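You operate a simulated robot arm through the tools that you are given. There is no shell and no other tool. Be economical: measure what you need, move in short steps, check, and stop when the job is done.

The job below is to be done with a simulated robot arm. You get a single attempt, and the scene is never put back.

Task
Plug in the brass lamp, switch it on and set the lamp knob to 3.
Fine: move the green tin off the socket onto the desk.
Where things are to end (x, y in the base frame): green tin within 0.06 m of [0.3, 0.2].

It is judged by the outcome, as a careful person would: the job done as asked, and still so three seconds after it is handed in. It fails if anything else is knocked over, pushed out of place, dropped, spilled or broken.

Robot
A 6-joint arm with a two-finger parallel gripper, fixed in place. Base frame: the origin is at the foot of the arm, x ahead of it, y to its left, z up; the work surface is at about z = 0.735. Lengths are in m, angles in degrees, forces in N, time in s.
With the tool pointing down near the work surface it reaches from about 0.2 to 0.64 m from the base axis. Its first joint turns from -66.0 to 66.0 degrees. Payload 2.7 kg.
The tool frame sits at the grasp point between the pads (the TCP): z along the fingers, y along the line on which they close. The tips reach 0.023 m beyond it. Largest opening 0.094 m; finger width 0.038, thickness 0.01; the body of the gripper, 0.054 by 0.096 m, starts 0.039 m behind the TCP.
Orientation is that of the tool frame in the base frame, as a unit quaternion [w, x, y, z]. With the fingers straight down and closing along the base's y, the tool's x points along the base's -x, its y along +y and its z along -z.

Tools
- The arm moves only by the tool drive_tool. Its argument "motion" is one flat list of numbers, 7 for each row, row after row: the shift along the base's x, y, z in m, then the turn, a rotation vector about the base's x, y, z in degrees, then the opening, from 0 (shut) to 1 (fully open). In form: [x, y, z, wx, wy, wz, fingers, x, y, z, wx, wy, wz, fingers, ...]. A call has 1 to 20 rows; each row is the pose to reach, as a shift and turn from the pose commanded when the call began. A row lasts 0.2 s, in which the tool goes at most 0.05 m and 8.6 degrees; a call with a longer step from one row to the next is refused whole, and so is a gripper value outside its range. Where a pose cannot be reached the arm comes as near as it can. A force on the tool above 40 N (or 10 N above the force at the start of the call, whichever is more), or a blocked arm, ends the call early, and 0.2 s more pass. Each finger travels about 0.045 m/s and halts on what it meets, pressing with about 27 N; the grip force reading is that of the motor and also rises with nothing between the fingers. The clock runs only during rows and for 0.2 s after the last one: add rows that repeat a pose to give the fingers time. The reply holds the time, the measured pose of the TCP, the force on the tool along the base axes, the opening and the grip force, in the units named above and with some noise, with the torque about the TCP (base axes, N m) and any sound that the robot's microphone picked up.
- Cameras (640 x 400 px; columns grow to the right, rows downward): "scene" is fixed at [0.0302, -0.4124, 1.4085]; the picture's right is [0.99, -0.13, 0.00], its down [-0.07, -0.53, -0.84] and it looks along [0.11, 0.84, -0.54] (base axes); focal length 313 px, centre (320, 200). "wrist" rides on the gripper at [0.086, 0.016, -0.074] in the tool frame; the picture's right is [-0.18, 0.98, 0.00], its down [-0.58, -0.11, -0.81] and it looks along [-0.79, -0.15, 0.59] (tool axes); focal length 243 px, centre (320, 200). There is no depth. A picture from a camera that has moved, and an enlarged one, comes with that camera's place and axes in the base frame and with its lens.
- camera(camera): a new picture of that camera. It takes no simulated time.
- close_up(camera, box): a new picture of the part [left, top, right, bottom] of that camera's present view, enlarged. It takes no simulated time.
- close_job(): hands the job in; it is judged then, once.

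Work in short steps. Places have to be worked out from the pictures, the camera data and where the tool is seen: move nearer, look again, correct. Check each grasp and each placing, and mend what went wrong. You have 120 turns and 84 pictures in all, those below and enlarged ones among them. Open the gripper and draw the arm clear of the work before you hand the job in, unless the task says otherwise; then end with one line.

The tools are called after "Emit:" by a JSON object that holds its "name" and its "arguments". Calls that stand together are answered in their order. drive_tool: Moves the arm, as the interface text tells. Its arguments: {"type":"object","properties":{"motion":{"type":"array"}},"required":["motion"]} The other tools are called the same way: camera (camera) takes a picture; close_up (camera, box) takes an enlarged picture of a part of a camera's view; close_job () hands the job in.

At the start:

```text
time: 0.0
ee_pos: [0.4517, 0.0848, 1.085]
tool_rot: [0.0, 0.0, 1.0, 0.0]
ft_force: [0.1, 0.5, -0.5]
moment: [0.02, -0.04, 0.0]
gripper_width: 0.094
grasp_force: 0.0
```

scene: 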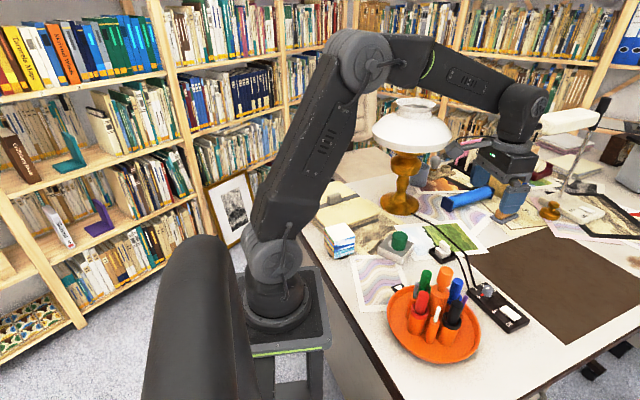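
wrist: 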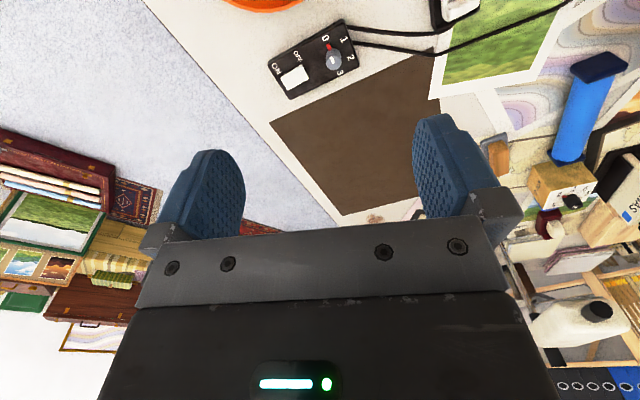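

I begin with enlarged views of the socket/tin region, and the control box.

Emit:
{"name": "close_up", "arguments": {"camera": "scene", "box": [320, 200, 480, 300]}}

Emit:
{"name": "close_up", "arguments": {"camera": "scene", "box": [400, 230, 560, 330]}}

Emit:
{"name": "close_up", "arguments": {"camera": "wrist", "box": [240, 0, 480, 150]}}

```text
4.00 times, centred on (400, 250) of scene
camera zoom: at [0.0302, -0.4124, 1.4085], right [0.99, -0.13, 0.0], down [-0.07, -0.53, -0.84], along [0.11, 0.84, -0.54], focal length 1252 px, centre (0, 0)
```

zoom: 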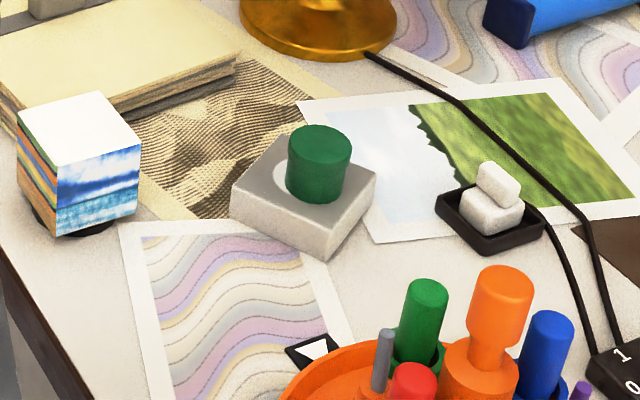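

```text
4.00 times, centred on (480, 280) of scene
camera zoom: at [0.0302, -0.4124, 1.4085], right [0.99, -0.13, 0.0], down [-0.07, -0.53, -0.84], along [0.11, 0.84, -0.54], focal length 1252 px, centre (-320, -120)
```

zoom: 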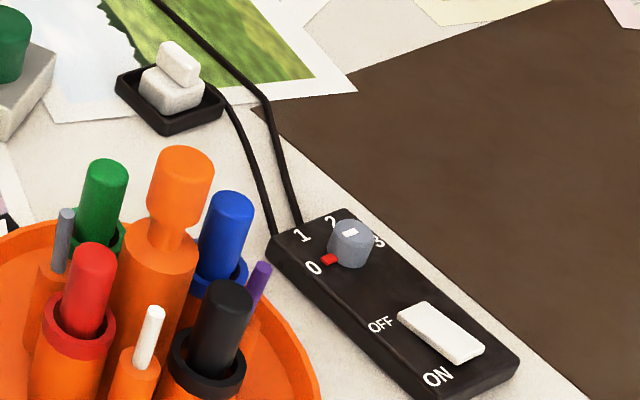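

```text
2.67 times, centred on (360, 75) of wrist
camera zoom: at [0.364, 0.1009, 1.1597], right [0.18, 0.98, 0.0], down [0.58, -0.11, 0.81], along [0.79, -0.15, -0.59], focal length 647 px, centre (213, 533)
```

zoom: 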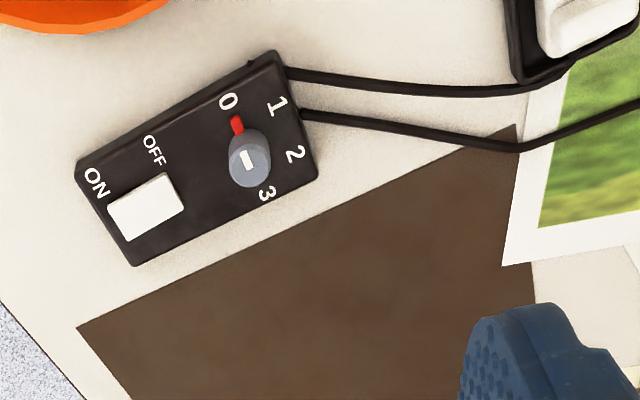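

The tin appears at about (0.357, 0.276), the plug at (0.49, 0.255), the knob at (0.53, 0.09) and the rocker at (0.555, 0.024). I move above the tin and look from there.

Emit:
{"name": "drive_tool", "arguments": {"motion": [-0.016, 0.032, -0.02, 0, 0, 0, 1, -0.032, 0.064, -0.04, 0, 0, 0, 1, -0.048, 0.096, -0.06, 0, 0, 0, 1, -0.064, 0.128, -0.08, 0, 0, 0, 1, -0.08, 0.16, -0.1, 0, 0, 0, 1, -0.095, 0.191, -0.13, 0, 0, 0, 1, -0.095, 0.191, -0.13, 0, 0, 0, 1]}}

Emit:
{"name": "camera", "arguments": {"camera": "wrist"}}

Emit:
{"name": "camera", "arguments": {"camera": "scene"}}

```text
time: 1.6
ee_pos: [0.3555, 0.2752, 0.9542]
tool_rot: [0.0, 0.0, 1.0, 0.0]
ft_force: [-0.2, -0.3, 0.0]
moment: [-0.02, -0.01, 0.01]
gripper_width: 0.094
grasp_force: 0.1
```

```text
78 pictures are left
camera wrist: at [0.269, 0.2915, 1.0292], right [0.18, 0.98, 0.0], down [0.58, -0.11, 0.81], along [0.79, -0.15, -0.59], focal length 243 px, centre (320, 200)
```

wrist: 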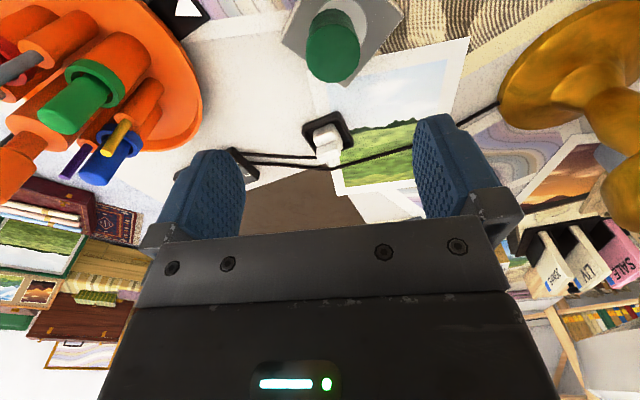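

```text
77 pictures are left
```

scene: 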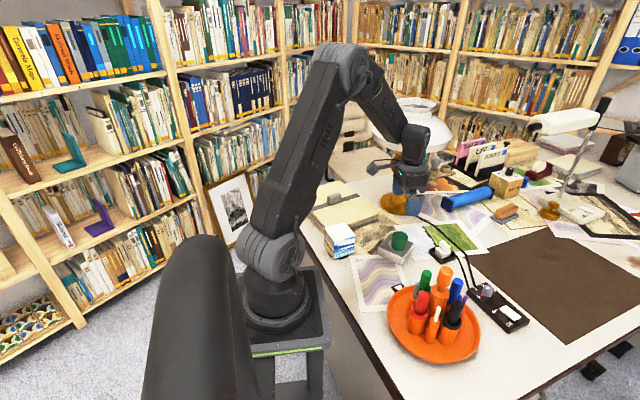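

Combining both views puts the tin top at about (0.364, 0.284, 0.818), with a diameter of about 0.048. I centre over it and go down partway to check.

Emit:
{"name": "drive_tool", "arguments": {"motion": [0.008, 0.008, -0.03, 0, 0, 0, 1, 0.008, 0.008, -0.07, 0, 0, 0, 1, 0.008, 0.008, -0.1, 0, 0, 0, 1, 0.008, 0.008, -0.1, 0, 0, 0, 1]}}

Emit:
{"name": "camera", "arguments": {"camera": "wrist"}}

Emit:
{"name": "close_up", "arguments": {"camera": "scene", "box": [320, 180, 480, 280]}}

```text
time: 2.6
ee_pos: [0.3636, 0.2837, 0.8545]
tool_rot: [0.0, 0.0, 1.0, 0.001]
ft_force: [0.8, 0.4, -0.2]
moment: [-0.01, 0.01, 0.03]
gripper_width: 0.094
grasp_force: 0.0
```

```text
76 pictures are left
camera wrist: at [0.277, 0.2999, 0.9298], right [0.18, 0.98, 0.0], down [0.58, -0.11, 0.81], along [0.79, -0.15, -0.59], focal length 243 px, centre (320, 200)
```

wrist: 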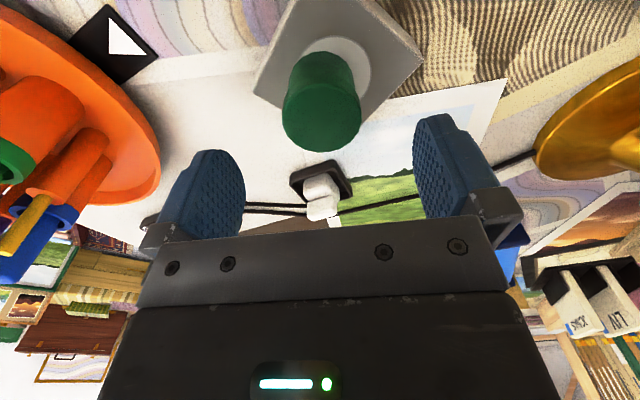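

```text
4.00 times, centred on (400, 230) of scene
camera zoom: at [0.0302, -0.4123, 1.4085], right [0.99, -0.13, 0.0], down [-0.07, -0.54, -0.84], along [0.11, 0.84, -0.54], focal length 1252 px, centre (0, 80)
```

zoom: 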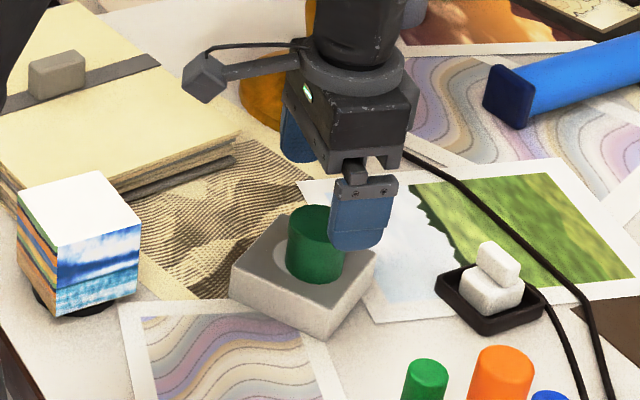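

Tin is centred between the fingers (about (0.366, 0.2835), top near 0.81). I go down and close.

Emit:
{"name": "drive_tool", "arguments": {"motion": [0.002, 0, -0.03, 0, 0, 0, 1, 0.002, 0, -0.053, 0, 0, 0, 1, 0.002, 0, -0.053, 0, 0, 0, 0, 0.002, 0, -0.053, 0, 0, 0, 0, 0.002, 0, -0.053, 0, 0, 0, 0, 0.002, 0, -0.053, 0, 0, 0, 0, 0.002, 0, -0.053, 0, 0, 0, 0]}}

Emit:
{"name": "camera", "arguments": {"camera": "wrist"}}

```text
time: 4.2
ee_pos: [0.3666, 0.284, 0.8011]
tool_rot: [0.001, -0.001, 1.0, 0.0]
ft_force: [0.9, -0.5, -0.8]
moment: [0.0, 0.02, 0.0]
gripper_width: 0.0454
grasp_force: 26.9
```

```text
74 pictures are left
camera wrist: at [0.2793, 0.2996, 0.8768], right [0.18, 0.98, 0.0], down [0.58, -0.11, 0.81], along [0.79, -0.15, -0.59], focal length 243 px, centre (320, 200)
```

wrist: 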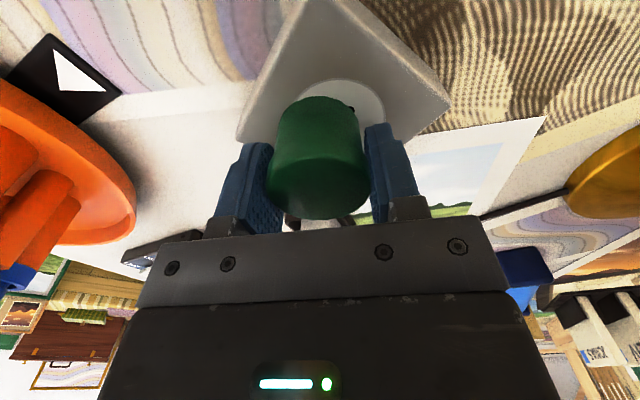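

Tin is held. I lift it, carry it to about (0.285, 0.22), clear of the black object near the tray, and lower to just above the desk.

Emit:
{"name": "drive_tool", "arguments": {"motion": [0, 0, 0.03, 0, 0, 0, 0, 0, 0, 0.06, 0, 0, 0, 0, -0.03, -0.02, 0.07, 0, 0, 0, 0, -0.06, -0.045, 0.07, 0, 0, 0, 0, -0.081, -0.064, 0.06, 0, 0, 0, 0, -0.081, -0.064, 0.03, 0, 0, 0, 0, -0.081, -0.064, 0.0, 0, 0, 0, 0, -0.081, -0.064, -0.024, 0, 0, 0, 0, -0.081, -0.064, -0.024, 0, 0, 0, 0]}}

Emit:
{"name": "close_up", "arguments": {"camera": "scene", "box": [320, 210, 480, 310]}}

Emit:
{"name": "camera", "arguments": {"camera": "wrist"}}

```text
time: 6.2
ee_pos: [0.2855, 0.2208, 0.7778]
tool_rot: [-0.001, 0.0, 1.0, 0.0]
ft_force: [-0.7, 0.6, -1.3]
moment: [-0.03, 0.03, -0.03]
gripper_width: 0.0458
grasp_force: 26.6
```

```text
4.00 times, centred on (400, 260) of scene
camera zoom: at [0.0302, -0.4123, 1.4085], right [0.99, -0.13, 0.0], down [-0.07, -0.54, -0.84], along [0.11, 0.84, -0.54], focal length 1252 px, centre (0, -40)
```

zoom: 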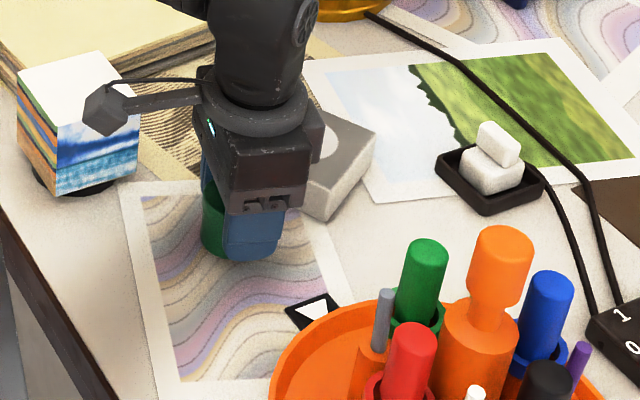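

```text
72 pictures are left
camera wrist: at [0.1977, 0.2367, 0.8526], right [0.18, 0.98, 0.0], down [0.58, -0.11, 0.81], along [0.79, -0.15, -0.59], focal length 243 px, centre (320, 200)
```

wrist: 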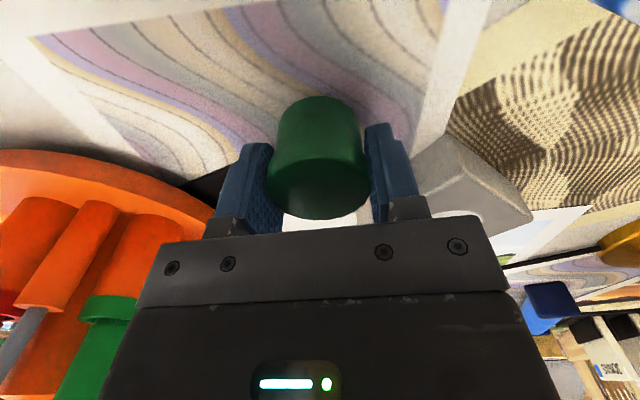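

Nothing touched yet; I lower in small steps looking for contact.

Emit:
{"name": "drive_tool", "arguments": {"motion": [0, 0, -0.003, 0, 0, 0, 0, 0, 0, -0.006, 0, 0, 0, 0, 0, 0, -0.006, 0, 0, 0, 0]}}

```text
time: 7.0
ee_pos: [0.2848, 0.2194, 0.772]
tool_rot: [0.001, 0.0, 1.0, 0.0]
ft_force: [0.4, -0.3, -1.0]
moment: [0.02, 0.04, 0.0]
gripper_width: 0.0455
grasp_force: 27.0
```

Emit:
{"name": "drive_tool", "arguments": {"motion": [0, 0, -0.002, 0, 0, 0, 0, 0, 0, -0.004, 0, 0, 0, 0, 0, 0, -0.004, 0, 0, 0, 0]}}

```text
time: 7.8
ee_pos: [0.286, 0.2211, 0.7674]
tool_rot: [0.0, 0.0, 1.0, 0.0]
ft_force: [-1.1, -0.1, 1.9]
moment: [-0.02, 0.01, 0.03]
gripper_width: 0.0455
grasp_force: 27.1
```

Force along z turned slightly positive, so contact may be starting. One more small step.

Emit:
{"name": "drive_tool", "arguments": {"motion": [0, 0, -0.001, 0, 0, 0, 0, 0, 0, -0.002, 0, 0, 0, 0, 0, 0, -0.002, 0, 0, 0, 0]}}

```text
time: 8.6
ee_pos: [0.2856, 0.2203, 0.7655]
tool_rot: [0.001, 0.0, 1.0, 0.001]
ft_force: [-1.4, -1.4, 21.4]
moment: [-0.02, 0.04, 0.12]
gripper_width: 0.0456
grasp_force: 26.8
```

The tin is on the desk. I ease up 1.5 mm, open, and rise.

Emit:
{"name": "drive_tool", "arguments": {"motion": [0, 0, 0.0015, 0, 0, 0, 0, 0, 0, 0.0015, 0, 0, 0, 0.7, 0, 0, 0.0015, 0, 0, 0, 0.7, 0, 0, 0.0015, 0, 0, 0, 0.7, 0, 0, 0.03, 0, 0, 0, 0.7, 0, 0, 0.07, 0, 0, 0, 0.7, 0, 0, 0.12, 0, 0, 0, 0.7, 0, 0, 0.15, 0, 0, 0, 1]}}

Emit:
{"name": "camera", "arguments": {"camera": "wrist"}}

```text
time: 10.4
ee_pos: [0.283, 0.2201, 0.9169]
tool_rot: [0.0, 0.0, 1.0, 0.0]
ft_force: [0.0, 0.0, -0.7]
moment: [0.03, -0.02, 0.0]
gripper_width: 0.0943
grasp_force: 0.0
```

```text
71 pictures are left
camera wrist: at [0.1971, 0.236, 0.9909], right [0.18, 0.98, 0.0], down [0.58, -0.11, 0.81], along [0.79, -0.15, -0.59], focal length 243 px, centre (320, 200)
```

wrist: 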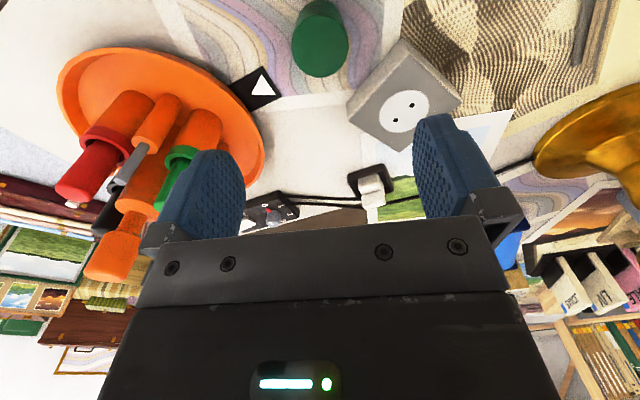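

Tin stands. Now I measure the socket's holes and the plug.

Emit:
{"name": "close_up", "arguments": {"camera": "scene", "box": [365, 220, 461, 280]}}

Emit:
{"name": "close_up", "arguments": {"camera": "wrist", "box": [304, 30, 480, 140]}}

Emit:
{"name": "close_up", "arguments": {"camera": "wrist", "box": [320, 140, 416, 200]}}

```text
6.67 times, centred on (413, 250) of scene
camera zoom: at [0.0302, -0.4124, 1.4085], right [0.99, -0.13, 0.0], down [-0.07, -0.53, -0.84], along [0.11, 0.84, -0.54], focal length 2087 px, centre (-300, -133)
```

zoom: 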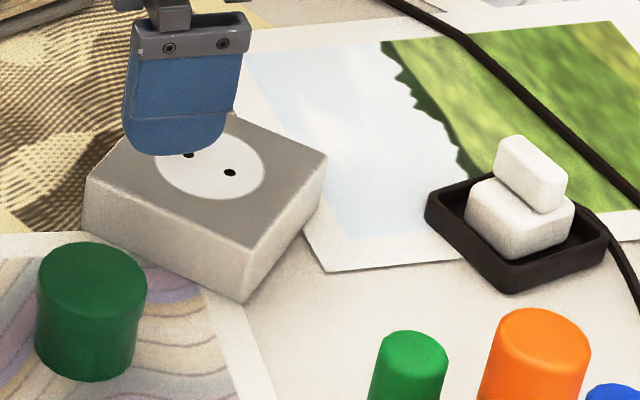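

```text
3.64 times, centred on (392, 85) of wrist
camera zoom: at [0.1971, 0.236, 0.9909], right [0.18, 0.98, 0.0], down [0.58, -0.11, 0.81], along [0.79, -0.15, -0.59], focal length 882 px, centre (58, 618)
```

zoom: 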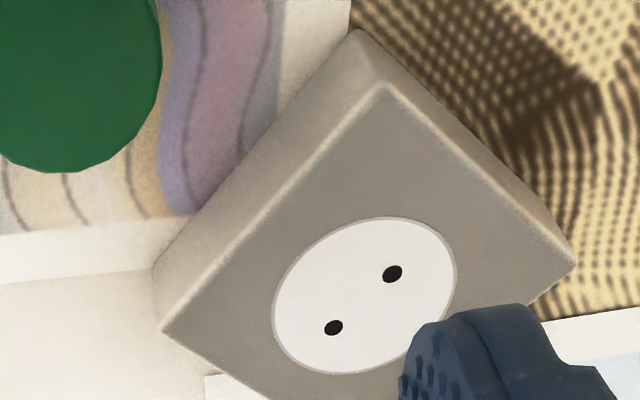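

```text
6.67 times, centred on (368, 170) of wrist
camera zoom: at [0.1971, 0.236, 0.9909], right [0.18, 0.98, 0.0], down [0.58, -0.11, 0.81], along [0.79, -0.15, -0.59], focal length 1618 px, centre (0, 400)
```

zoom: 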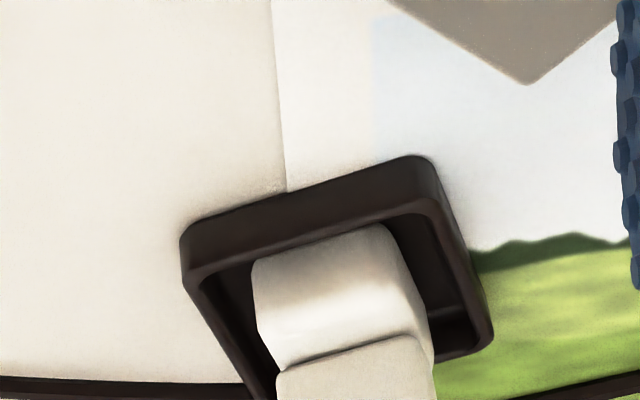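

Socket from the wrist: square rotated 45°, centre ≈ (0.358, 0.293), holes along (1,−1). Now I view the plug from nearer.

Emit:
{"name": "drive_tool", "arguments": {"motion": [0.04, 0.01, 0.01, 0, 0, 0, 1, 0.08, 0.02, 0.01, 0, 0, 0, 1, 0.12, 0.03, 0.01, 0, 0, 0, 1, 0.15, 0.04, 0.01, 0, 0, 0, 1, 0.15, 0.04, 0.01, 0, 0, 0, 1]}}

Emit:
{"name": "camera", "arguments": {"camera": "wrist"}}

Emit:
{"name": "close_up", "arguments": {"camera": "wrist", "box": [240, 0, 432, 120]}}

```text
time: 11.6
ee_pos: [0.4342, 0.2593, 0.9266]
tool_rot: [0.001, 0.0, 1.0, 0.0]
ft_force: [0.1, 0.7, 0.3]
moment: [0.02, -0.03, 0.02]
gripper_width: 0.094
grasp_force: 0.0
```

```text
67 pictures are left
camera wrist: at [0.347, 0.2756, 1.0015], right [0.18, 0.98, 0.0], down [0.58, -0.11, 0.81], along [0.79, -0.15, -0.59], focal length 243 px, centre (320, 200)
```

wrist: 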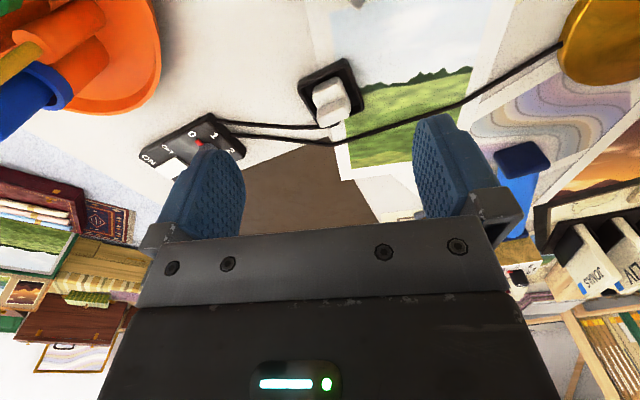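

```text
3.33 times, centred on (336, 60) of wrist
camera zoom: at [0.347, 0.2756, 1.0015], right [0.18, 0.98, 0.0], down [0.58, -0.11, 0.81], along [0.79, -0.15, -0.59], focal length 809 px, centre (267, 667)
```

zoom: 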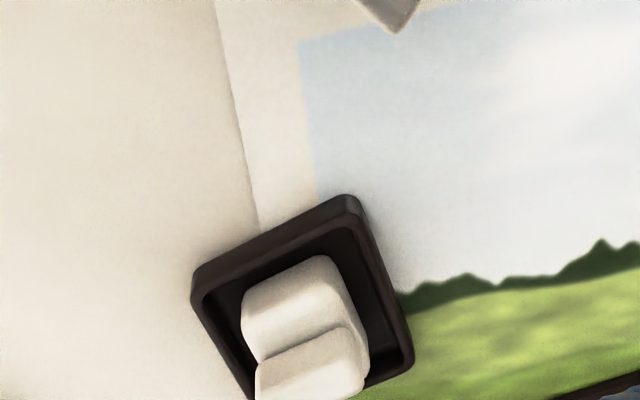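

The plug's tab spans the −70° direction, so gripping its thickness means closing along ~20°. I turn the tool −70° about z while moving over the plug and look again.

Emit:
{"name": "drive_tool", "arguments": {"motion": [0.006, -0.001, 0, 0, 0, -7.78, 1, 0.012, -0.002, 0, 0, 0, -15.56, 1, 0.018, -0.002, 0, 0, 0, -23.33, 1, 0.024, -0.003, 0, 0, 0, -31.11, 1, 0.03, -0.004, 0, 0, 0, -38.89, 1, 0.036, -0.004, 0, 0, 0, -46.67, 1, 0.042, -0.005, 0, 0, 0, -54.44, 1, 0.048, -0.006, -0.01, 0, 0, -62.22, 1, 0.053, -0.006, -0.03, 0, 0, -70, 1, 0.053, -0.006, -0.03, 0, 0, -70, 1]}}

Emit:
{"name": "camera", "arguments": {"camera": "wrist"}}

Emit:
{"name": "close_up", "arguments": {"camera": "scene", "box": [400, 200, 496, 260]}}

```text
time: 13.8
ee_pos: [0.4875, 0.2538, 0.8954]
tool_rot: [0.0, 0.574, 0.819, 0.0]
ft_force: [0.3, -0.4, 0.5]
moment: [0.02, -0.05, 0.0]
gripper_width: 0.0939
grasp_force: 0.1
```

```text
65 pictures are left
camera wrist: at [0.4737, 0.3404, 0.9708], right [0.99, 0.16, 0.0], down [0.09, -0.58, 0.81], along [0.13, -0.8, -0.59], focal length 243 px, centre (320, 200)
```

wrist: 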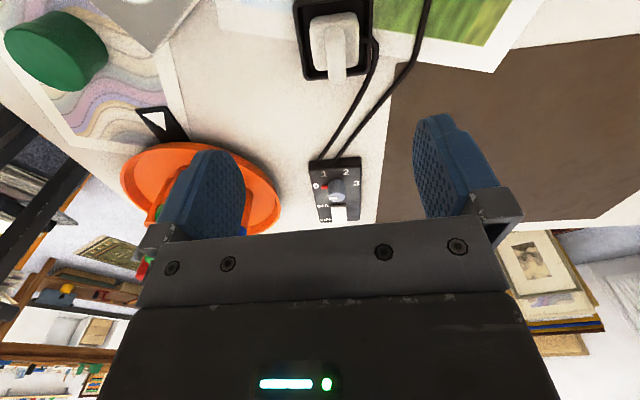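

```text
6.67 times, centred on (448, 230) of scene
camera zoom: at [0.0302, -0.4124, 1.4085], right [0.99, -0.13, 0.0], down [-0.07, -0.54, -0.84], along [0.11, 0.84, -0.54], focal length 2087 px, centre (-533, 0)
```

zoom: 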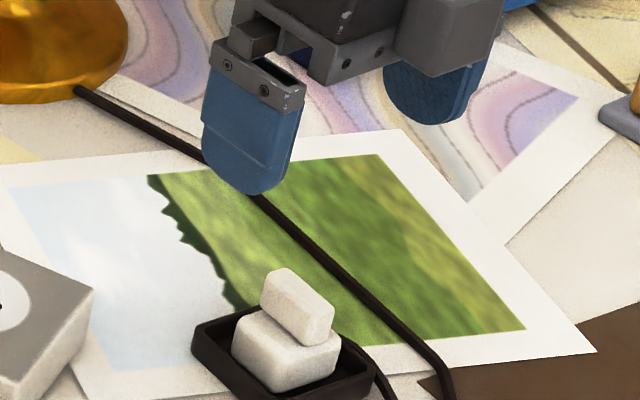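

Emit:
{"name": "close_up", "arguments": {"camera": "wrist", "box": [272, 0, 400, 80]}}

```text
5.00 times, centred on (336, 40) of wrist
camera zoom: at [0.4737, 0.3404, 0.9708], right [0.99, 0.16, 0.0], down [0.09, -0.58, 0.81], along [0.13, -0.8, -0.59], focal length 1213 px, centre (240, 1000)
```

zoom: 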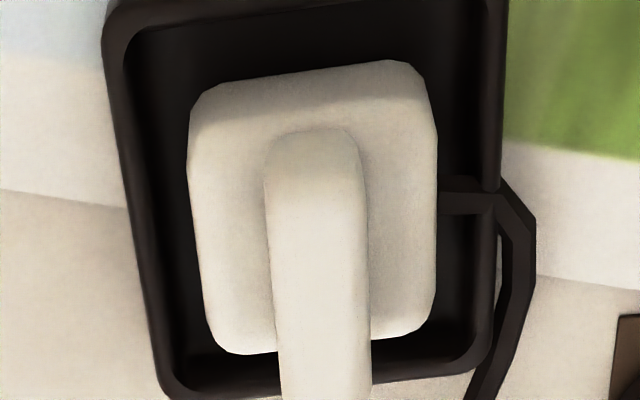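

Alignment with the tab looks right; tab centre seems near (0.495, 0.255). I descend to 0.85 and re-check.

Emit:
{"name": "drive_tool", "arguments": {"motion": [0.006, 0, -0.02, 0, 0, 0, 1, 0.006, 0, -0.047, 0, 0, 0, 1, 0.006, 0, -0.047, 0, 0, 0, 1]}}

Emit:
{"name": "close_up", "arguments": {"camera": "wrist", "box": [240, 20, 400, 120]}}

Emit:
{"name": "close_up", "arguments": {"camera": "scene", "box": [400, 200, 496, 260]}}

```text
time: 14.6
ee_pos: [0.4931, 0.2546, 0.8485]
tool_rot: [0.0, 0.573, 0.819, -0.001]
ft_force: [0.0, 0.6, 0.5]
moment: [0.02, -0.02, 0.01]
gripper_width: 0.094
grasp_force: 0.0
```

```text
4.00 times, centred on (320, 70) of wrist
camera zoom: at [0.4791, 0.3406, 0.9234], right [0.99, 0.16, 0.0], down [0.1, -0.58, 0.81], along [0.13, -0.8, -0.59], focal length 970 px, centre (320, 720)
```

zoom: 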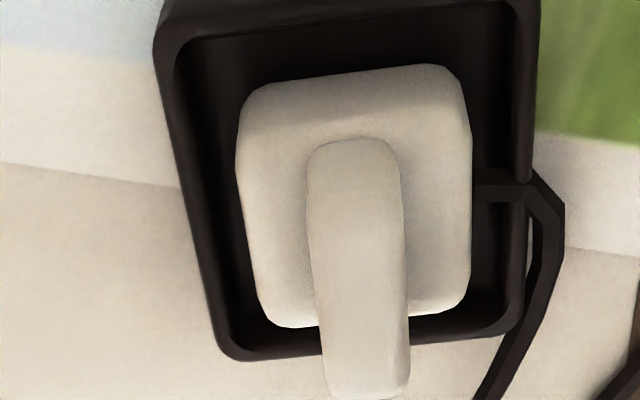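

```text
6.67 times, centred on (448, 230) of scene
camera zoom: at [0.0302, -0.4124, 1.4085], right [0.99, -0.13, 0.0], down [-0.07, -0.54, -0.84], along [0.11, 0.84, -0.54], focal length 2087 px, centre (-533, 0)
```

zoom: 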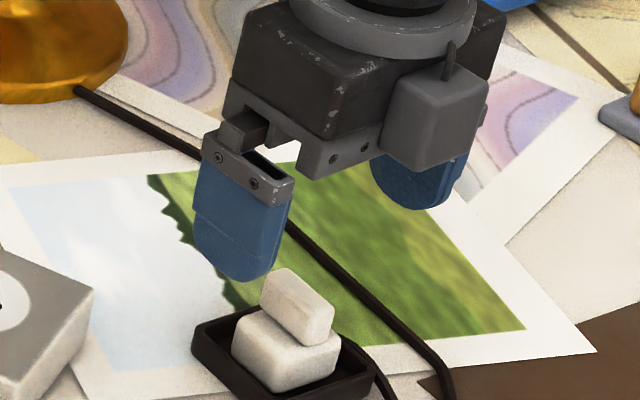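

Triangulating puts the tab's centre at about (0.499, 0.2585), its top at z ≈ 0.79 and the body top near 0.763. I lower so the tips stop at about 0.768, then close gently.

Emit:
{"name": "drive_tool", "arguments": {"motion": [0.0055, 0.004, -0.02, 0, 0, 0, 1, 0.0055, 0.004, -0.045, 0, 0, 0, 1, 0.0055, 0.004, -0.056, 0, 0, 0, 1, 0.0055, 0.004, -0.056, 0, 0, 0, 1]}}

Emit:
{"name": "camera", "arguments": {"camera": "wrist"}}

Emit:
{"name": "close_up", "arguments": {"camera": "scene", "box": [400, 200, 496, 260]}}

```text
time: 15.6
ee_pos: [0.4984, 0.2574, 0.793]
tool_rot: [0.0, 0.573, 0.819, 0.0]
ft_force: [0.1, 0.4, 0.3]
moment: [0.02, 0.02, 0.0]
gripper_width: 0.094
grasp_force: 0.0
```

```text
60 pictures are left
camera wrist: at [0.4843, 0.345, 0.8684], right [0.99, 0.16, 0.0], down [0.1, -0.58, 0.81], along [0.13, -0.8, -0.59], focal length 243 px, centre (320, 200)
```

wrist: 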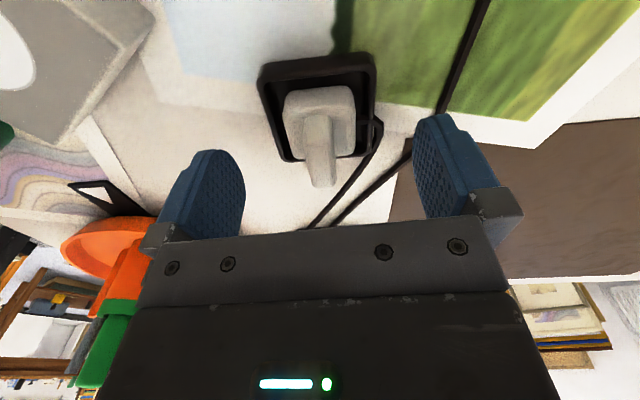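

```text
6.67 times, centred on (448, 230) of scene
camera zoom: at [0.0302, -0.4124, 1.4085], right [0.99, -0.13, 0.0], down [-0.07, -0.54, -0.84], along [0.11, 0.84, -0.54], focal length 2087 px, centre (-533, 0)
```

zoom: 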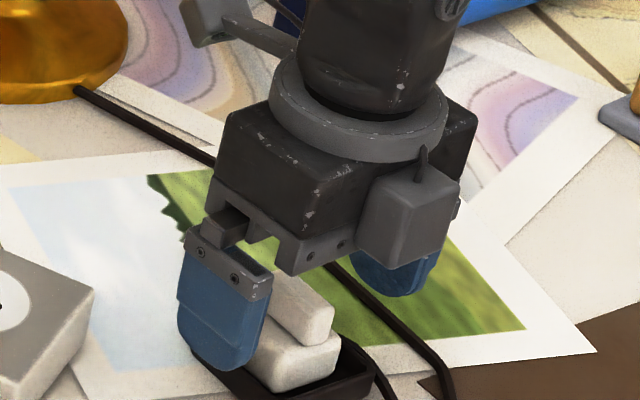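

The tab is centred between the fingers and sits slightly toward the camera. I shift 4 mm that way and close.

Emit:
{"name": "drive_tool", "arguments": {"motion": [-0.001, 0.004, 0, 0, 0, 0, 1, -0.001, 0.004, 0, 0, 0, 0, 0.4, -0.001, 0.004, 0, 0, 0, 0, 0.3, -0.001, 0.004, 0, 0, 0, 0, 0.25, -0.001, 0.004, 0, 0, 0, 0, 0.0, -0.001, 0.004, 0, 0, 0, 0, 0, -0.001, 0.004, 0, 0, 0, 0, 0, -0.001, 0.004, 0, 0, 0, 0, 0]}}

Emit:
{"name": "camera", "arguments": {"camera": "wrist"}}

```text
time: 17.4
ee_pos: [0.4983, 0.2624, 0.794]
tool_rot: [0.0, 0.573, 0.819, 0.0]
ft_force: [0.0, -0.1, 0.7]
moment: [0.03, 0.0, 0.01]
gripper_width: 0.0131
grasp_force: 26.6
```

```text
58 pictures are left
camera wrist: at [0.4833, 0.3488, 0.8683], right [0.99, 0.16, 0.0], down [0.1, -0.58, 0.81], along [0.13, -0.8, -0.59], focal length 243 px, centre (320, 200)
```

wrist: 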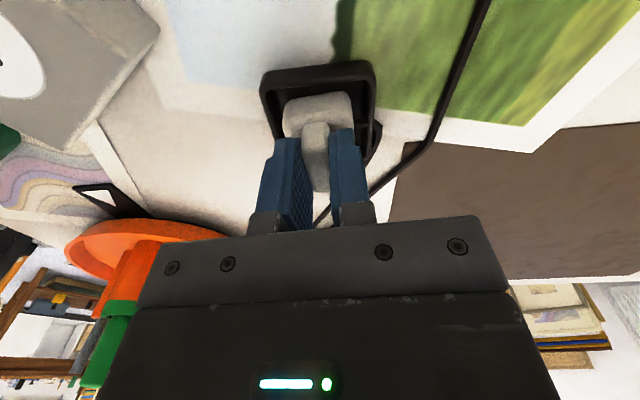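

Gripped at 13 mm. I lift straight up and look at the pins.

Emit:
{"name": "drive_tool", "arguments": {"motion": [0, 0, 0.02, 0, 0, 0, 0, 0, 0, 0.04, 0, 0, 0, 0, 0, 0, 0.065, 0, 0, 0, 0, 0, 0, 0.09, 0, 0, 0, 0, 0, 0, 0.09, 0, 0, 0, 0]}}

Emit:
{"name": "close_up", "arguments": {"camera": "wrist", "box": [240, 50, 400, 150]}}

Emit:
{"name": "close_up", "arguments": {"camera": "scene", "box": [390, 180, 486, 240]}}

```text
time: 18.6
ee_pos: [0.4986, 0.2619, 0.8834]
tool_rot: [0.0, 0.573, 0.819, 0.0]
ft_force: [0.5, -0.2, -0.4]
moment: [0.0, 0.02, -0.03]
gripper_width: 0.0133
grasp_force: 26.9
```

```text
4.00 times, centred on (320, 100) of wrist
camera zoom: at [0.4836, 0.3481, 0.9586], right [0.99, 0.16, 0.0], down [0.1, -0.58, 0.81], along [0.13, -0.8, -0.59], focal length 970 px, centre (320, 600)
```

zoom: 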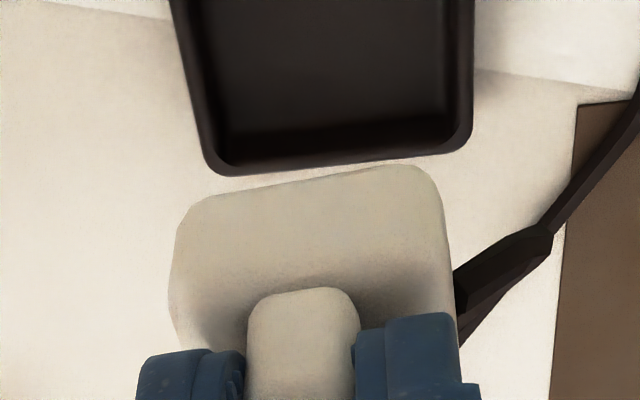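

```text
6.67 times, centred on (438, 210) of scene
camera zoom: at [0.0302, -0.4124, 1.4085], right [0.99, -0.13, 0.0], down [-0.07, -0.54, -0.84], along [0.11, 0.84, -0.54], focal length 2087 px, centre (-467, 133)
```

zoom: 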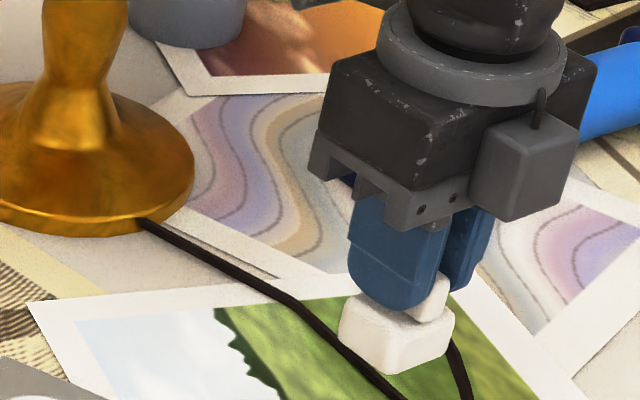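

Emit:
{"name": "close_up", "arguments": {"camera": "scene", "box": [432, 218, 472, 243]}}

```text
16.00 times, centred on (452, 230) of scene
camera zoom: at [0.0302, -0.4124, 1.4085], right [0.99, -0.13, 0.0], down [-0.07, -0.54, -0.84], along [0.11, 0.84, -0.54], focal length 5009 px, centre (-1792, -288)
```

zoom: 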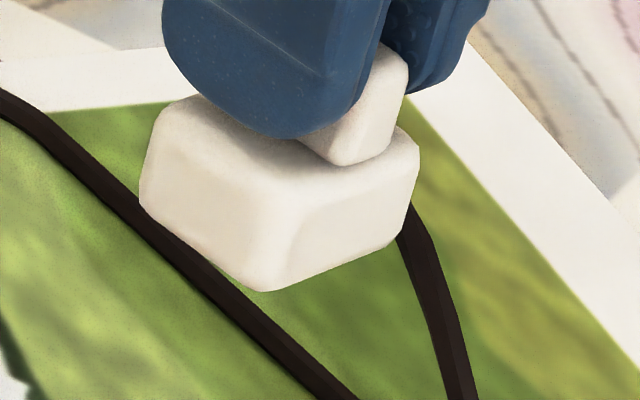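

No pins are visible from here. I raise the plug toward the scene camera and tilt its underside towards it.

Emit:
{"name": "drive_tool", "arguments": {"motion": [-0.005, -0.02, 0.04, 0, 0, 0, 0, -0.01, -0.04, 0.08, 0, 0, 0, 0, -0.02, -0.06, 0.1, -8, 0, 0, 0, -0.03, -0.08, 0.12, -16, 0, 0, 0, -0.04, -0.1, 0.12, -24, 0, 0, 0, -0.04, -0.1, 0.12, -32, 0, 0, 0, -0.04, -0.1, 0.12, -40, 0, 0, 0, -0.04, -0.1, 0.12, -48, 0, 0, 0, -0.04, -0.1, 0.12, -55, 0, 0, 0, -0.04, -0.1, 0.12, -55, 0, 0, 0]}}

Emit:
{"name": "camera", "arguments": {"camera": "scene"}}

```text
time: 20.8
ee_pos: [0.4577, 0.1627, 1.0027]
tool_rot: [0.266, 0.508, 0.727, -0.378]
ft_force: [-0.4, -0.3, -0.7]
moment: [0.03, 0.01, -0.03]
gripper_width: 0.0131
grasp_force: 27.7
```

```text
54 pictures are left
```

scene: 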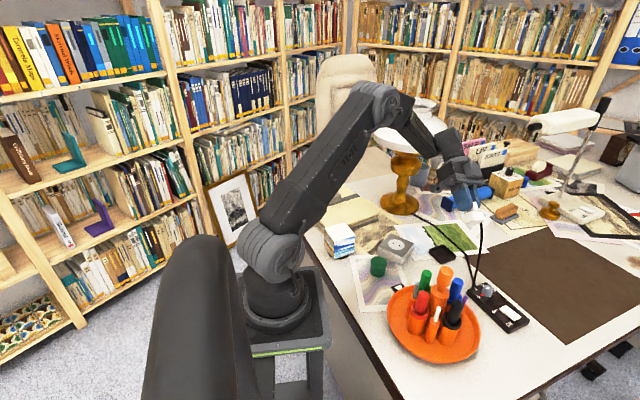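

Emit:
{"name": "close_up", "arguments": {"camera": "scene", "box": [444, 185, 500, 220]}}

```text
11.43 times, centred on (472, 202) of scene
camera zoom: at [0.0302, -0.4123, 1.4085], right [0.99, -0.13, 0.0], down [-0.07, -0.54, -0.84], along [0.11, 0.84, -0.54], focal length 3578 px, centre (-1417, 171)
```

zoom: 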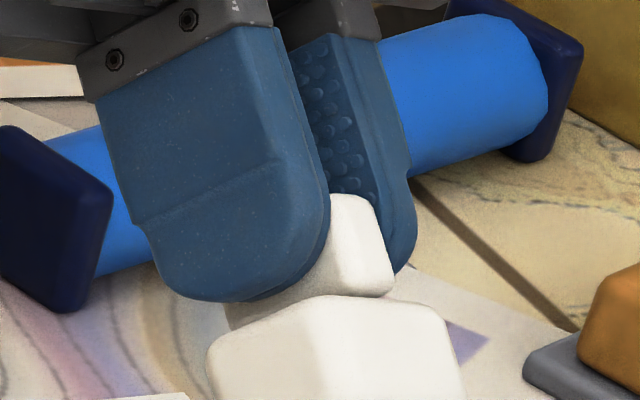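

Emit:
{"name": "close_up", "arguments": {"camera": "scene", "box": [450, 200, 506, 235]}}

```text
11.43 times, centred on (478, 218) of scene
camera zoom: at [0.0302, -0.4123, 1.4085], right [0.99, -0.13, 0.0], down [-0.07, -0.54, -0.84], along [0.11, 0.84, -0.54], focal length 3578 px, centre (-1486, 0)
```

zoom: 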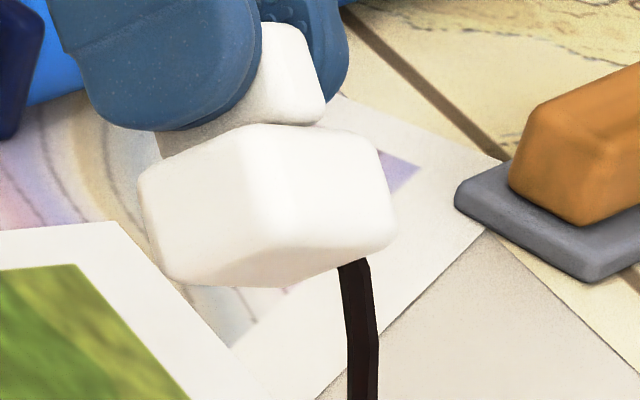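

I need more tilt to see the underside.

Emit:
{"name": "drive_tool", "arguments": {"motion": [0, 0, 0, -8, 0, 0, 0, 0, 0, 0, -16, 0, 0, 0, 0, 0, 0, -24, 0, 0, 0, 0, 0, 0, -32, 0, 0, 0, 0, 0, 0, -32, 0, 0, 0]}}

Emit:
{"name": "close_up", "arguments": {"camera": "scene", "box": [434, 180, 514, 230]}}

```text
time: 22.0
ee_pos: [0.4584, 0.1619, 1.0033]
tool_rot: [0.395, 0.416, 0.594, -0.565]
ft_force: [-0.1, -0.2, -0.6]
moment: [0.01, -0.03, 0.01]
gripper_width: 0.0129
grasp_force: 26.9
```

```text
8.00 times, centred on (474, 205) of scene
camera zoom: at [0.0302, -0.4123, 1.4085], right [0.99, -0.13, 0.0], down [-0.07, -0.54, -0.84], along [0.11, 0.84, -0.54], focal length 2504 px, centre (-912, 160)
```

zoom: 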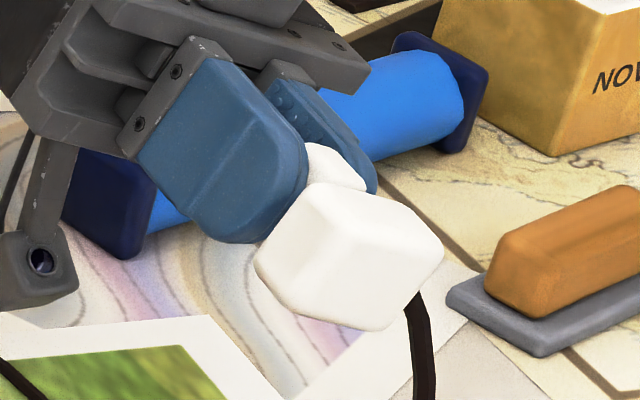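

Emit:
{"name": "close_up", "arguments": {"camera": "scene", "box": [462, 200, 494, 222]}}

```text
16.00 times, centred on (478, 211) of scene
camera zoom: at [0.0302, -0.4123, 1.4085], right [0.99, -0.13, 0.0], down [-0.07, -0.54, -0.84], along [0.11, 0.84, -0.54], focal length 5009 px, centre (-2208, 24)
```

zoom: 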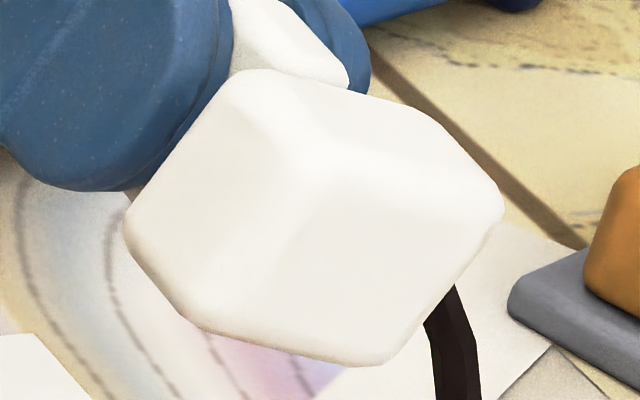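

The underside looks blank so far; one tighter look to find any pin marks.

Emit:
{"name": "close_up", "arguments": {"camera": "scene", "box": [470, 206, 494, 224]}}

Emit:
{"name": "close_up", "arguments": {"camera": "scene", "box": [370, 230, 466, 290]}}

```text
16.00 times, centred on (482, 215) of scene
camera zoom: at [0.0302, -0.4123, 1.4085], right [0.99, -0.13, 0.0], down [-0.07, -0.54, -0.84], along [0.11, 0.84, -0.54], focal length 5009 px, centre (-2272, -40)
```

zoom: 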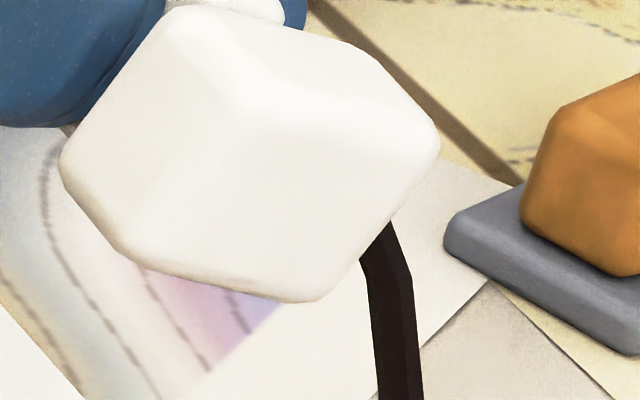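

```text
6.67 times, centred on (418, 260) of scene
camera zoom: at [0.0302, -0.4123, 1.4085], right [0.99, -0.13, 0.0], down [-0.07, -0.54, -0.84], along [0.11, 0.84, -0.54], focal length 2087 px, centre (-333, -200)
```

zoom: 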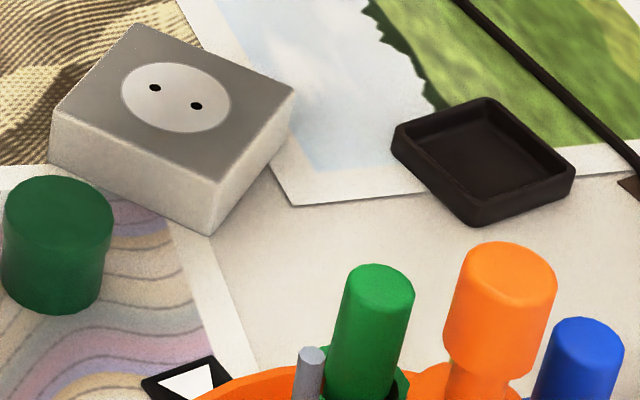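

The plug shows no visible pins, so I will align its tab and body length with the hole line (−45°), which is the natural arrangement. First I undo the tilt while moving back toward the socket.

Emit:
{"name": "drive_tool", "arguments": {"motion": [-0.004, 0.008, 0, 8, 0, 0, 0, -0.008, 0.016, 0, 16, 0, 0, 0, -0.012, 0.024, 0, 24, 0, 0, 0, -0.016, 0.032, 0, 32, 0, 0, 0, -0.02, 0.04, 0, 40, 0, 0, 0, -0.024, 0.048, -0.01, 48, 0, 0, 0, -0.028, 0.056, -0.02, 56, 0, 0, 0, -0.032, 0.064, -0.03, 64, 0, 0, 0, -0.036, 0.072, -0.04, 72, 0, 0, 0, -0.04, 0.08, -0.05, 80, 0, 0, 0, -0.04, 0.09, -0.06, 87, 0, 0, 0, -0.04, 0.09, -0.06, 87, 0, 0, 0]}}

```text
time: 24.6
ee_pos: [0.4187, 0.2524, 0.9438]
tool_rot: [0.0, 0.573, 0.819, 0.0]
ft_force: [0.3, -0.4, -0.4]
moment: [-0.01, -0.03, 0.02]
gripper_width: 0.0132
grasp_force: 27.5
```

Upright again. I turn +25° and go above the socket.

Emit:
{"name": "drive_tool", "arguments": {"motion": [-0.02, 0.014, -0.01, 0, 0, 8, 0, -0.04, 0.028, -0.02, 0, 0, 16, 0, -0.061, 0.041, -0.04, 0, 0, 24, 0, -0.061, 0.041, -0.07, 0, 0, 25.3, 0, -0.061, 0.041, -0.09, 0, 0, 25.3, 0, -0.061, 0.041, -0.09, 0, 0, 25.3, 0]}}

Emit:
{"name": "camera", "arguments": {"camera": "wrist"}}

Emit:
{"name": "close_up", "arguments": {"camera": "scene", "box": [352, 200, 448, 260]}}

```text
time: 26.0
ee_pos: [0.3574, 0.2931, 0.8523]
tool_rot: [0.0, 0.381, 0.925, 0.001]
ft_force: [-0.1, 0.5, -0.4]
moment: [0.03, 0.01, 0.01]
gripper_width: 0.0133
grasp_force: 27.0
```

```text
47 pictures are left
camera wrist: at [0.3065, 0.3651, 0.9273], right [0.82, 0.57, 0.0], down [0.34, -0.49, 0.81], along [0.46, -0.66, -0.59], focal length 243 px, centre (320, 200)
```

wrist: 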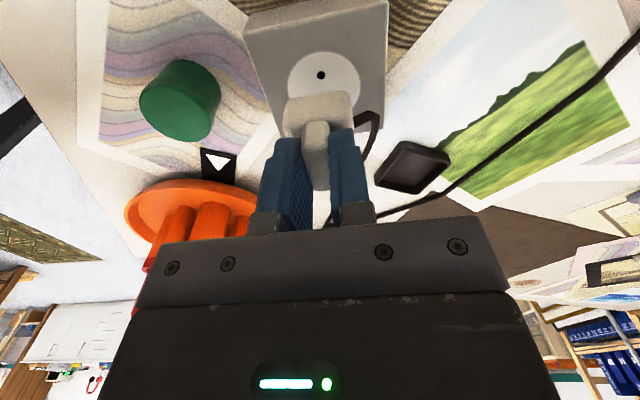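

```text
6.67 times, centred on (400, 230) of scene
camera zoom: at [0.0302, -0.4123, 1.4085], right [0.99, -0.13, 0.0], down [-0.07, -0.54, -0.84], along [0.11, 0.84, -0.54], focal length 2087 px, centre (-213, 0)
```

zoom: 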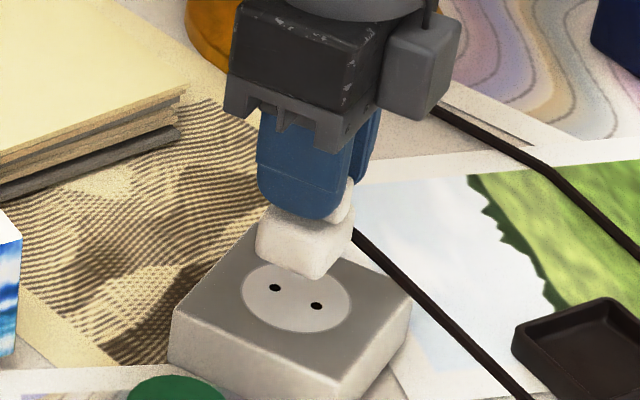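

Body seems centred over the disc to within about 1 mm, with the tab along the hole line. I lower close to the socket and check.

Emit:
{"name": "drive_tool", "arguments": {"motion": [0.0005, 0.0012, -0.012, 0, 0, 0, 0, 0.0005, 0.0012, -0.024, 0, 0, 0, 0, 0.0005, 0.0012, -0.024, 0, 0, 0, 0]}}

Emit:
{"name": "close_up", "arguments": {"camera": "wrist", "box": [240, 20, 400, 120]}}

Emit:
{"name": "close_up", "arguments": {"camera": "scene", "box": [352, 210, 448, 270]}}

```text
time: 26.8
ee_pos: [0.3567, 0.2941, 0.8275]
tool_rot: [0.0, 0.38, 0.925, 0.001]
ft_force: [1.1, -0.1, -0.6]
moment: [0.01, 0.0, 0.0]
gripper_width: 0.0132
grasp_force: 27.3
```

```text
4.00 times, centred on (320, 70) of wrist
camera zoom: at [0.3069, 0.3666, 0.9035], right [0.82, 0.57, 0.0], down [0.34, -0.49, 0.81], along [0.46, -0.66, -0.59], focal length 970 px, centre (320, 720)
```

zoom: 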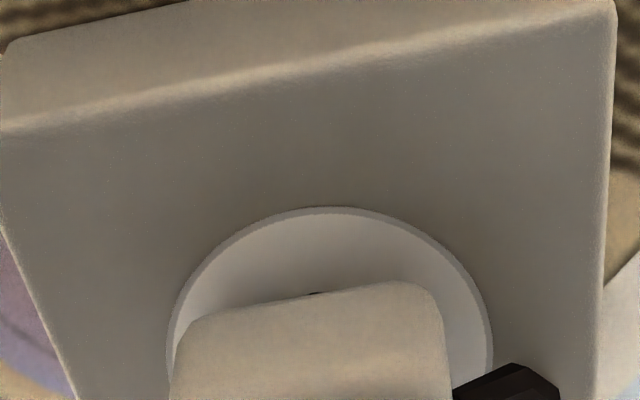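

```text
6.67 times, centred on (400, 240) of scene
camera zoom: at [0.0302, -0.4123, 1.4085], right [0.99, -0.13, 0.0], down [-0.07, -0.54, -0.84], along [0.11, 0.84, -0.54], focal length 2087 px, centre (-213, -67)
```

zoom: 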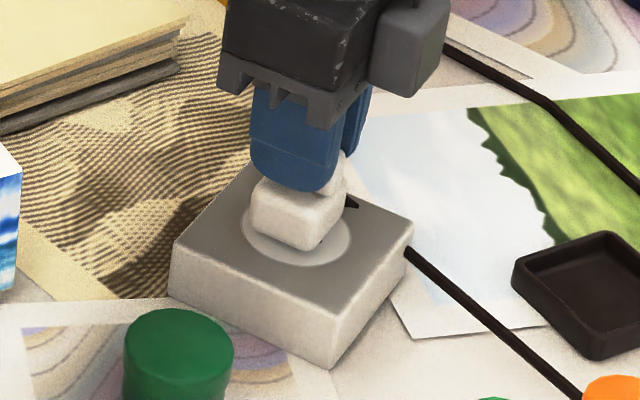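

Alignment holds in position and yaw. I lower in 2 mm steps, watching force and sound.

Emit:
{"name": "drive_tool", "arguments": {"motion": [0, 0, -0.002, 0, 0, 0, 0, 0, 0, -0.004, 0, 0, 0, 0, 0, 0, -0.006, 0, 0, 0, 0, 0, 0, -0.006, 0, 0, 0, 0]}}

```text
time: 27.8
ee_pos: [0.3587, 0.2946, 0.8249]
tool_rot: [0.002, 0.38, 0.925, 0.002]
ft_force: [0.5, -3.4, 22.4]
moment: [-0.17, -0.03, -0.06]
gripper_width: 0.0134
grasp_force: 27.1
heard: snap
```

A "snap" was heard and force rose to 22 N: it seems seated. I look before releasing.

Emit:
{"name": "close_up", "arguments": {"camera": "scene", "box": [352, 210, 448, 270]}}

Emit:
{"name": "close_up", "arguments": {"camera": "wrist", "box": [240, 20, 400, 120]}}

```text
6.67 times, centred on (400, 240) of scene
camera zoom: at [0.0299, -0.4126, 1.4084], right [0.99, -0.13, 0.0], down [-0.07, -0.53, -0.84], along [0.11, 0.84, -0.54], focal length 2087 px, centre (-213, -67)
```

zoom: 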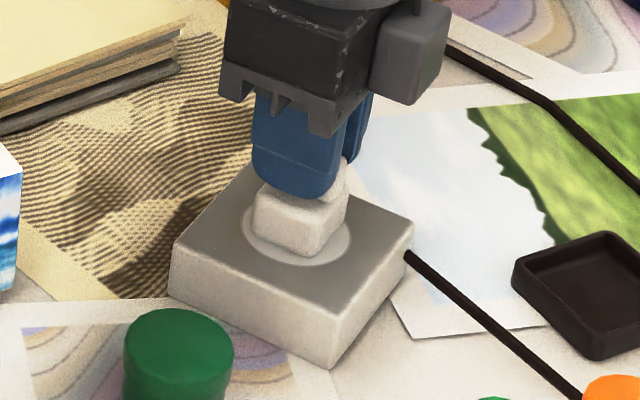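

```text
4.00 times, centred on (320, 70) of wrist
camera zoom: at [0.3079, 0.3666, 0.8994], right [0.82, 0.57, 0.01], down [0.33, -0.49, 0.81], along [0.46, -0.66, -0.59], focal length 970 px, centre (320, 720)
```

zoom: 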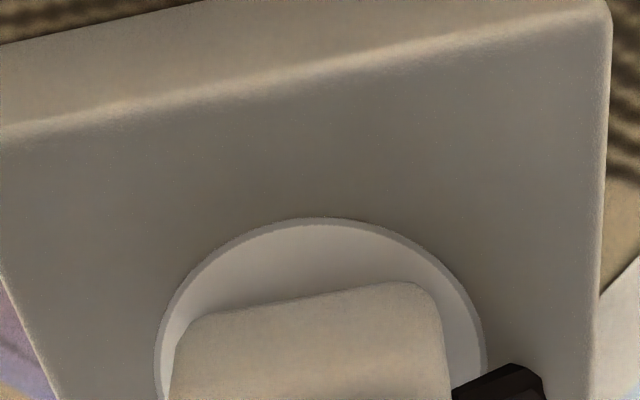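

Seated in the dish. I open and rise straight up.

Emit:
{"name": "drive_tool", "arguments": {"motion": [0, 0, 0.001, 0, 0, 0, 0, 0, 0, 0.001, 0, 0, 0, 0.5, 0, 0, 0.001, 0, 0, 0, 0.5, 0, 0, 0.001, 0, 0, 0, 0.5, 0, 0, 0.03, 0, 0, 0, 0.5, 0, 0, 0.07, 0, 0, 0, 0.5, 0, 0, 0.12, 0, 0, 0, 0.5, 0, 0, 0.12, 0, 0, 0, 0.5]}}

Emit:
{"name": "close_up", "arguments": {"camera": "scene", "box": [352, 210, 512, 310]}}

Emit:
{"name": "camera", "arguments": {"camera": "wrist"}}

```text
time: 29.6
ee_pos: [0.3579, 0.2931, 0.9418]
tool_rot: [0.0, 0.38, 0.925, 0.0]
ft_force: [0.3, 0.1, 0.1]
moment: [-0.01, -0.01, 0.02]
gripper_width: 0.0468
grasp_force: 0.0
```

```text
4.00 times, centred on (432, 260) of scene
camera zoom: at [0.0301, -0.4124, 1.4085], right [0.99, -0.13, 0.0], down [-0.07, -0.53, -0.84], along [0.11, 0.84, -0.54], focal length 1252 px, centre (-128, -40)
```

zoom: 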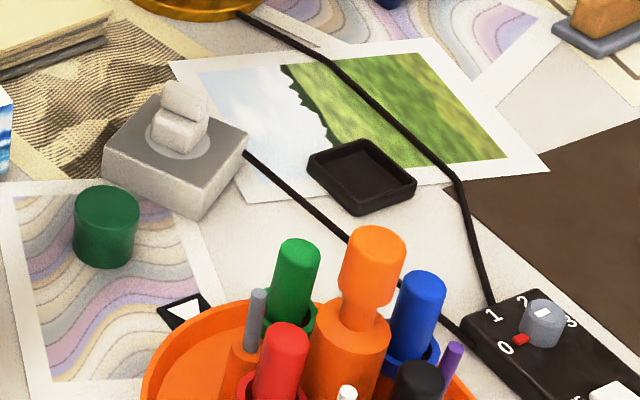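

```text
40 pictures are left
camera wrist: at [0.3069, 0.3661, 1.0174], right [0.82, 0.57, 0.0], down [0.34, -0.49, 0.81], along [0.46, -0.66, -0.59], focal length 243 px, centre (320, 200)
```

wrist: 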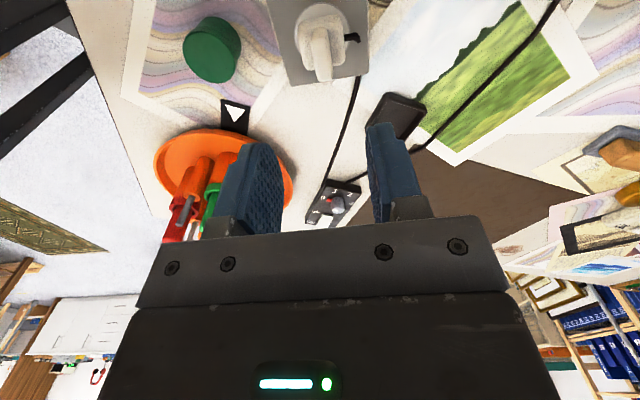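

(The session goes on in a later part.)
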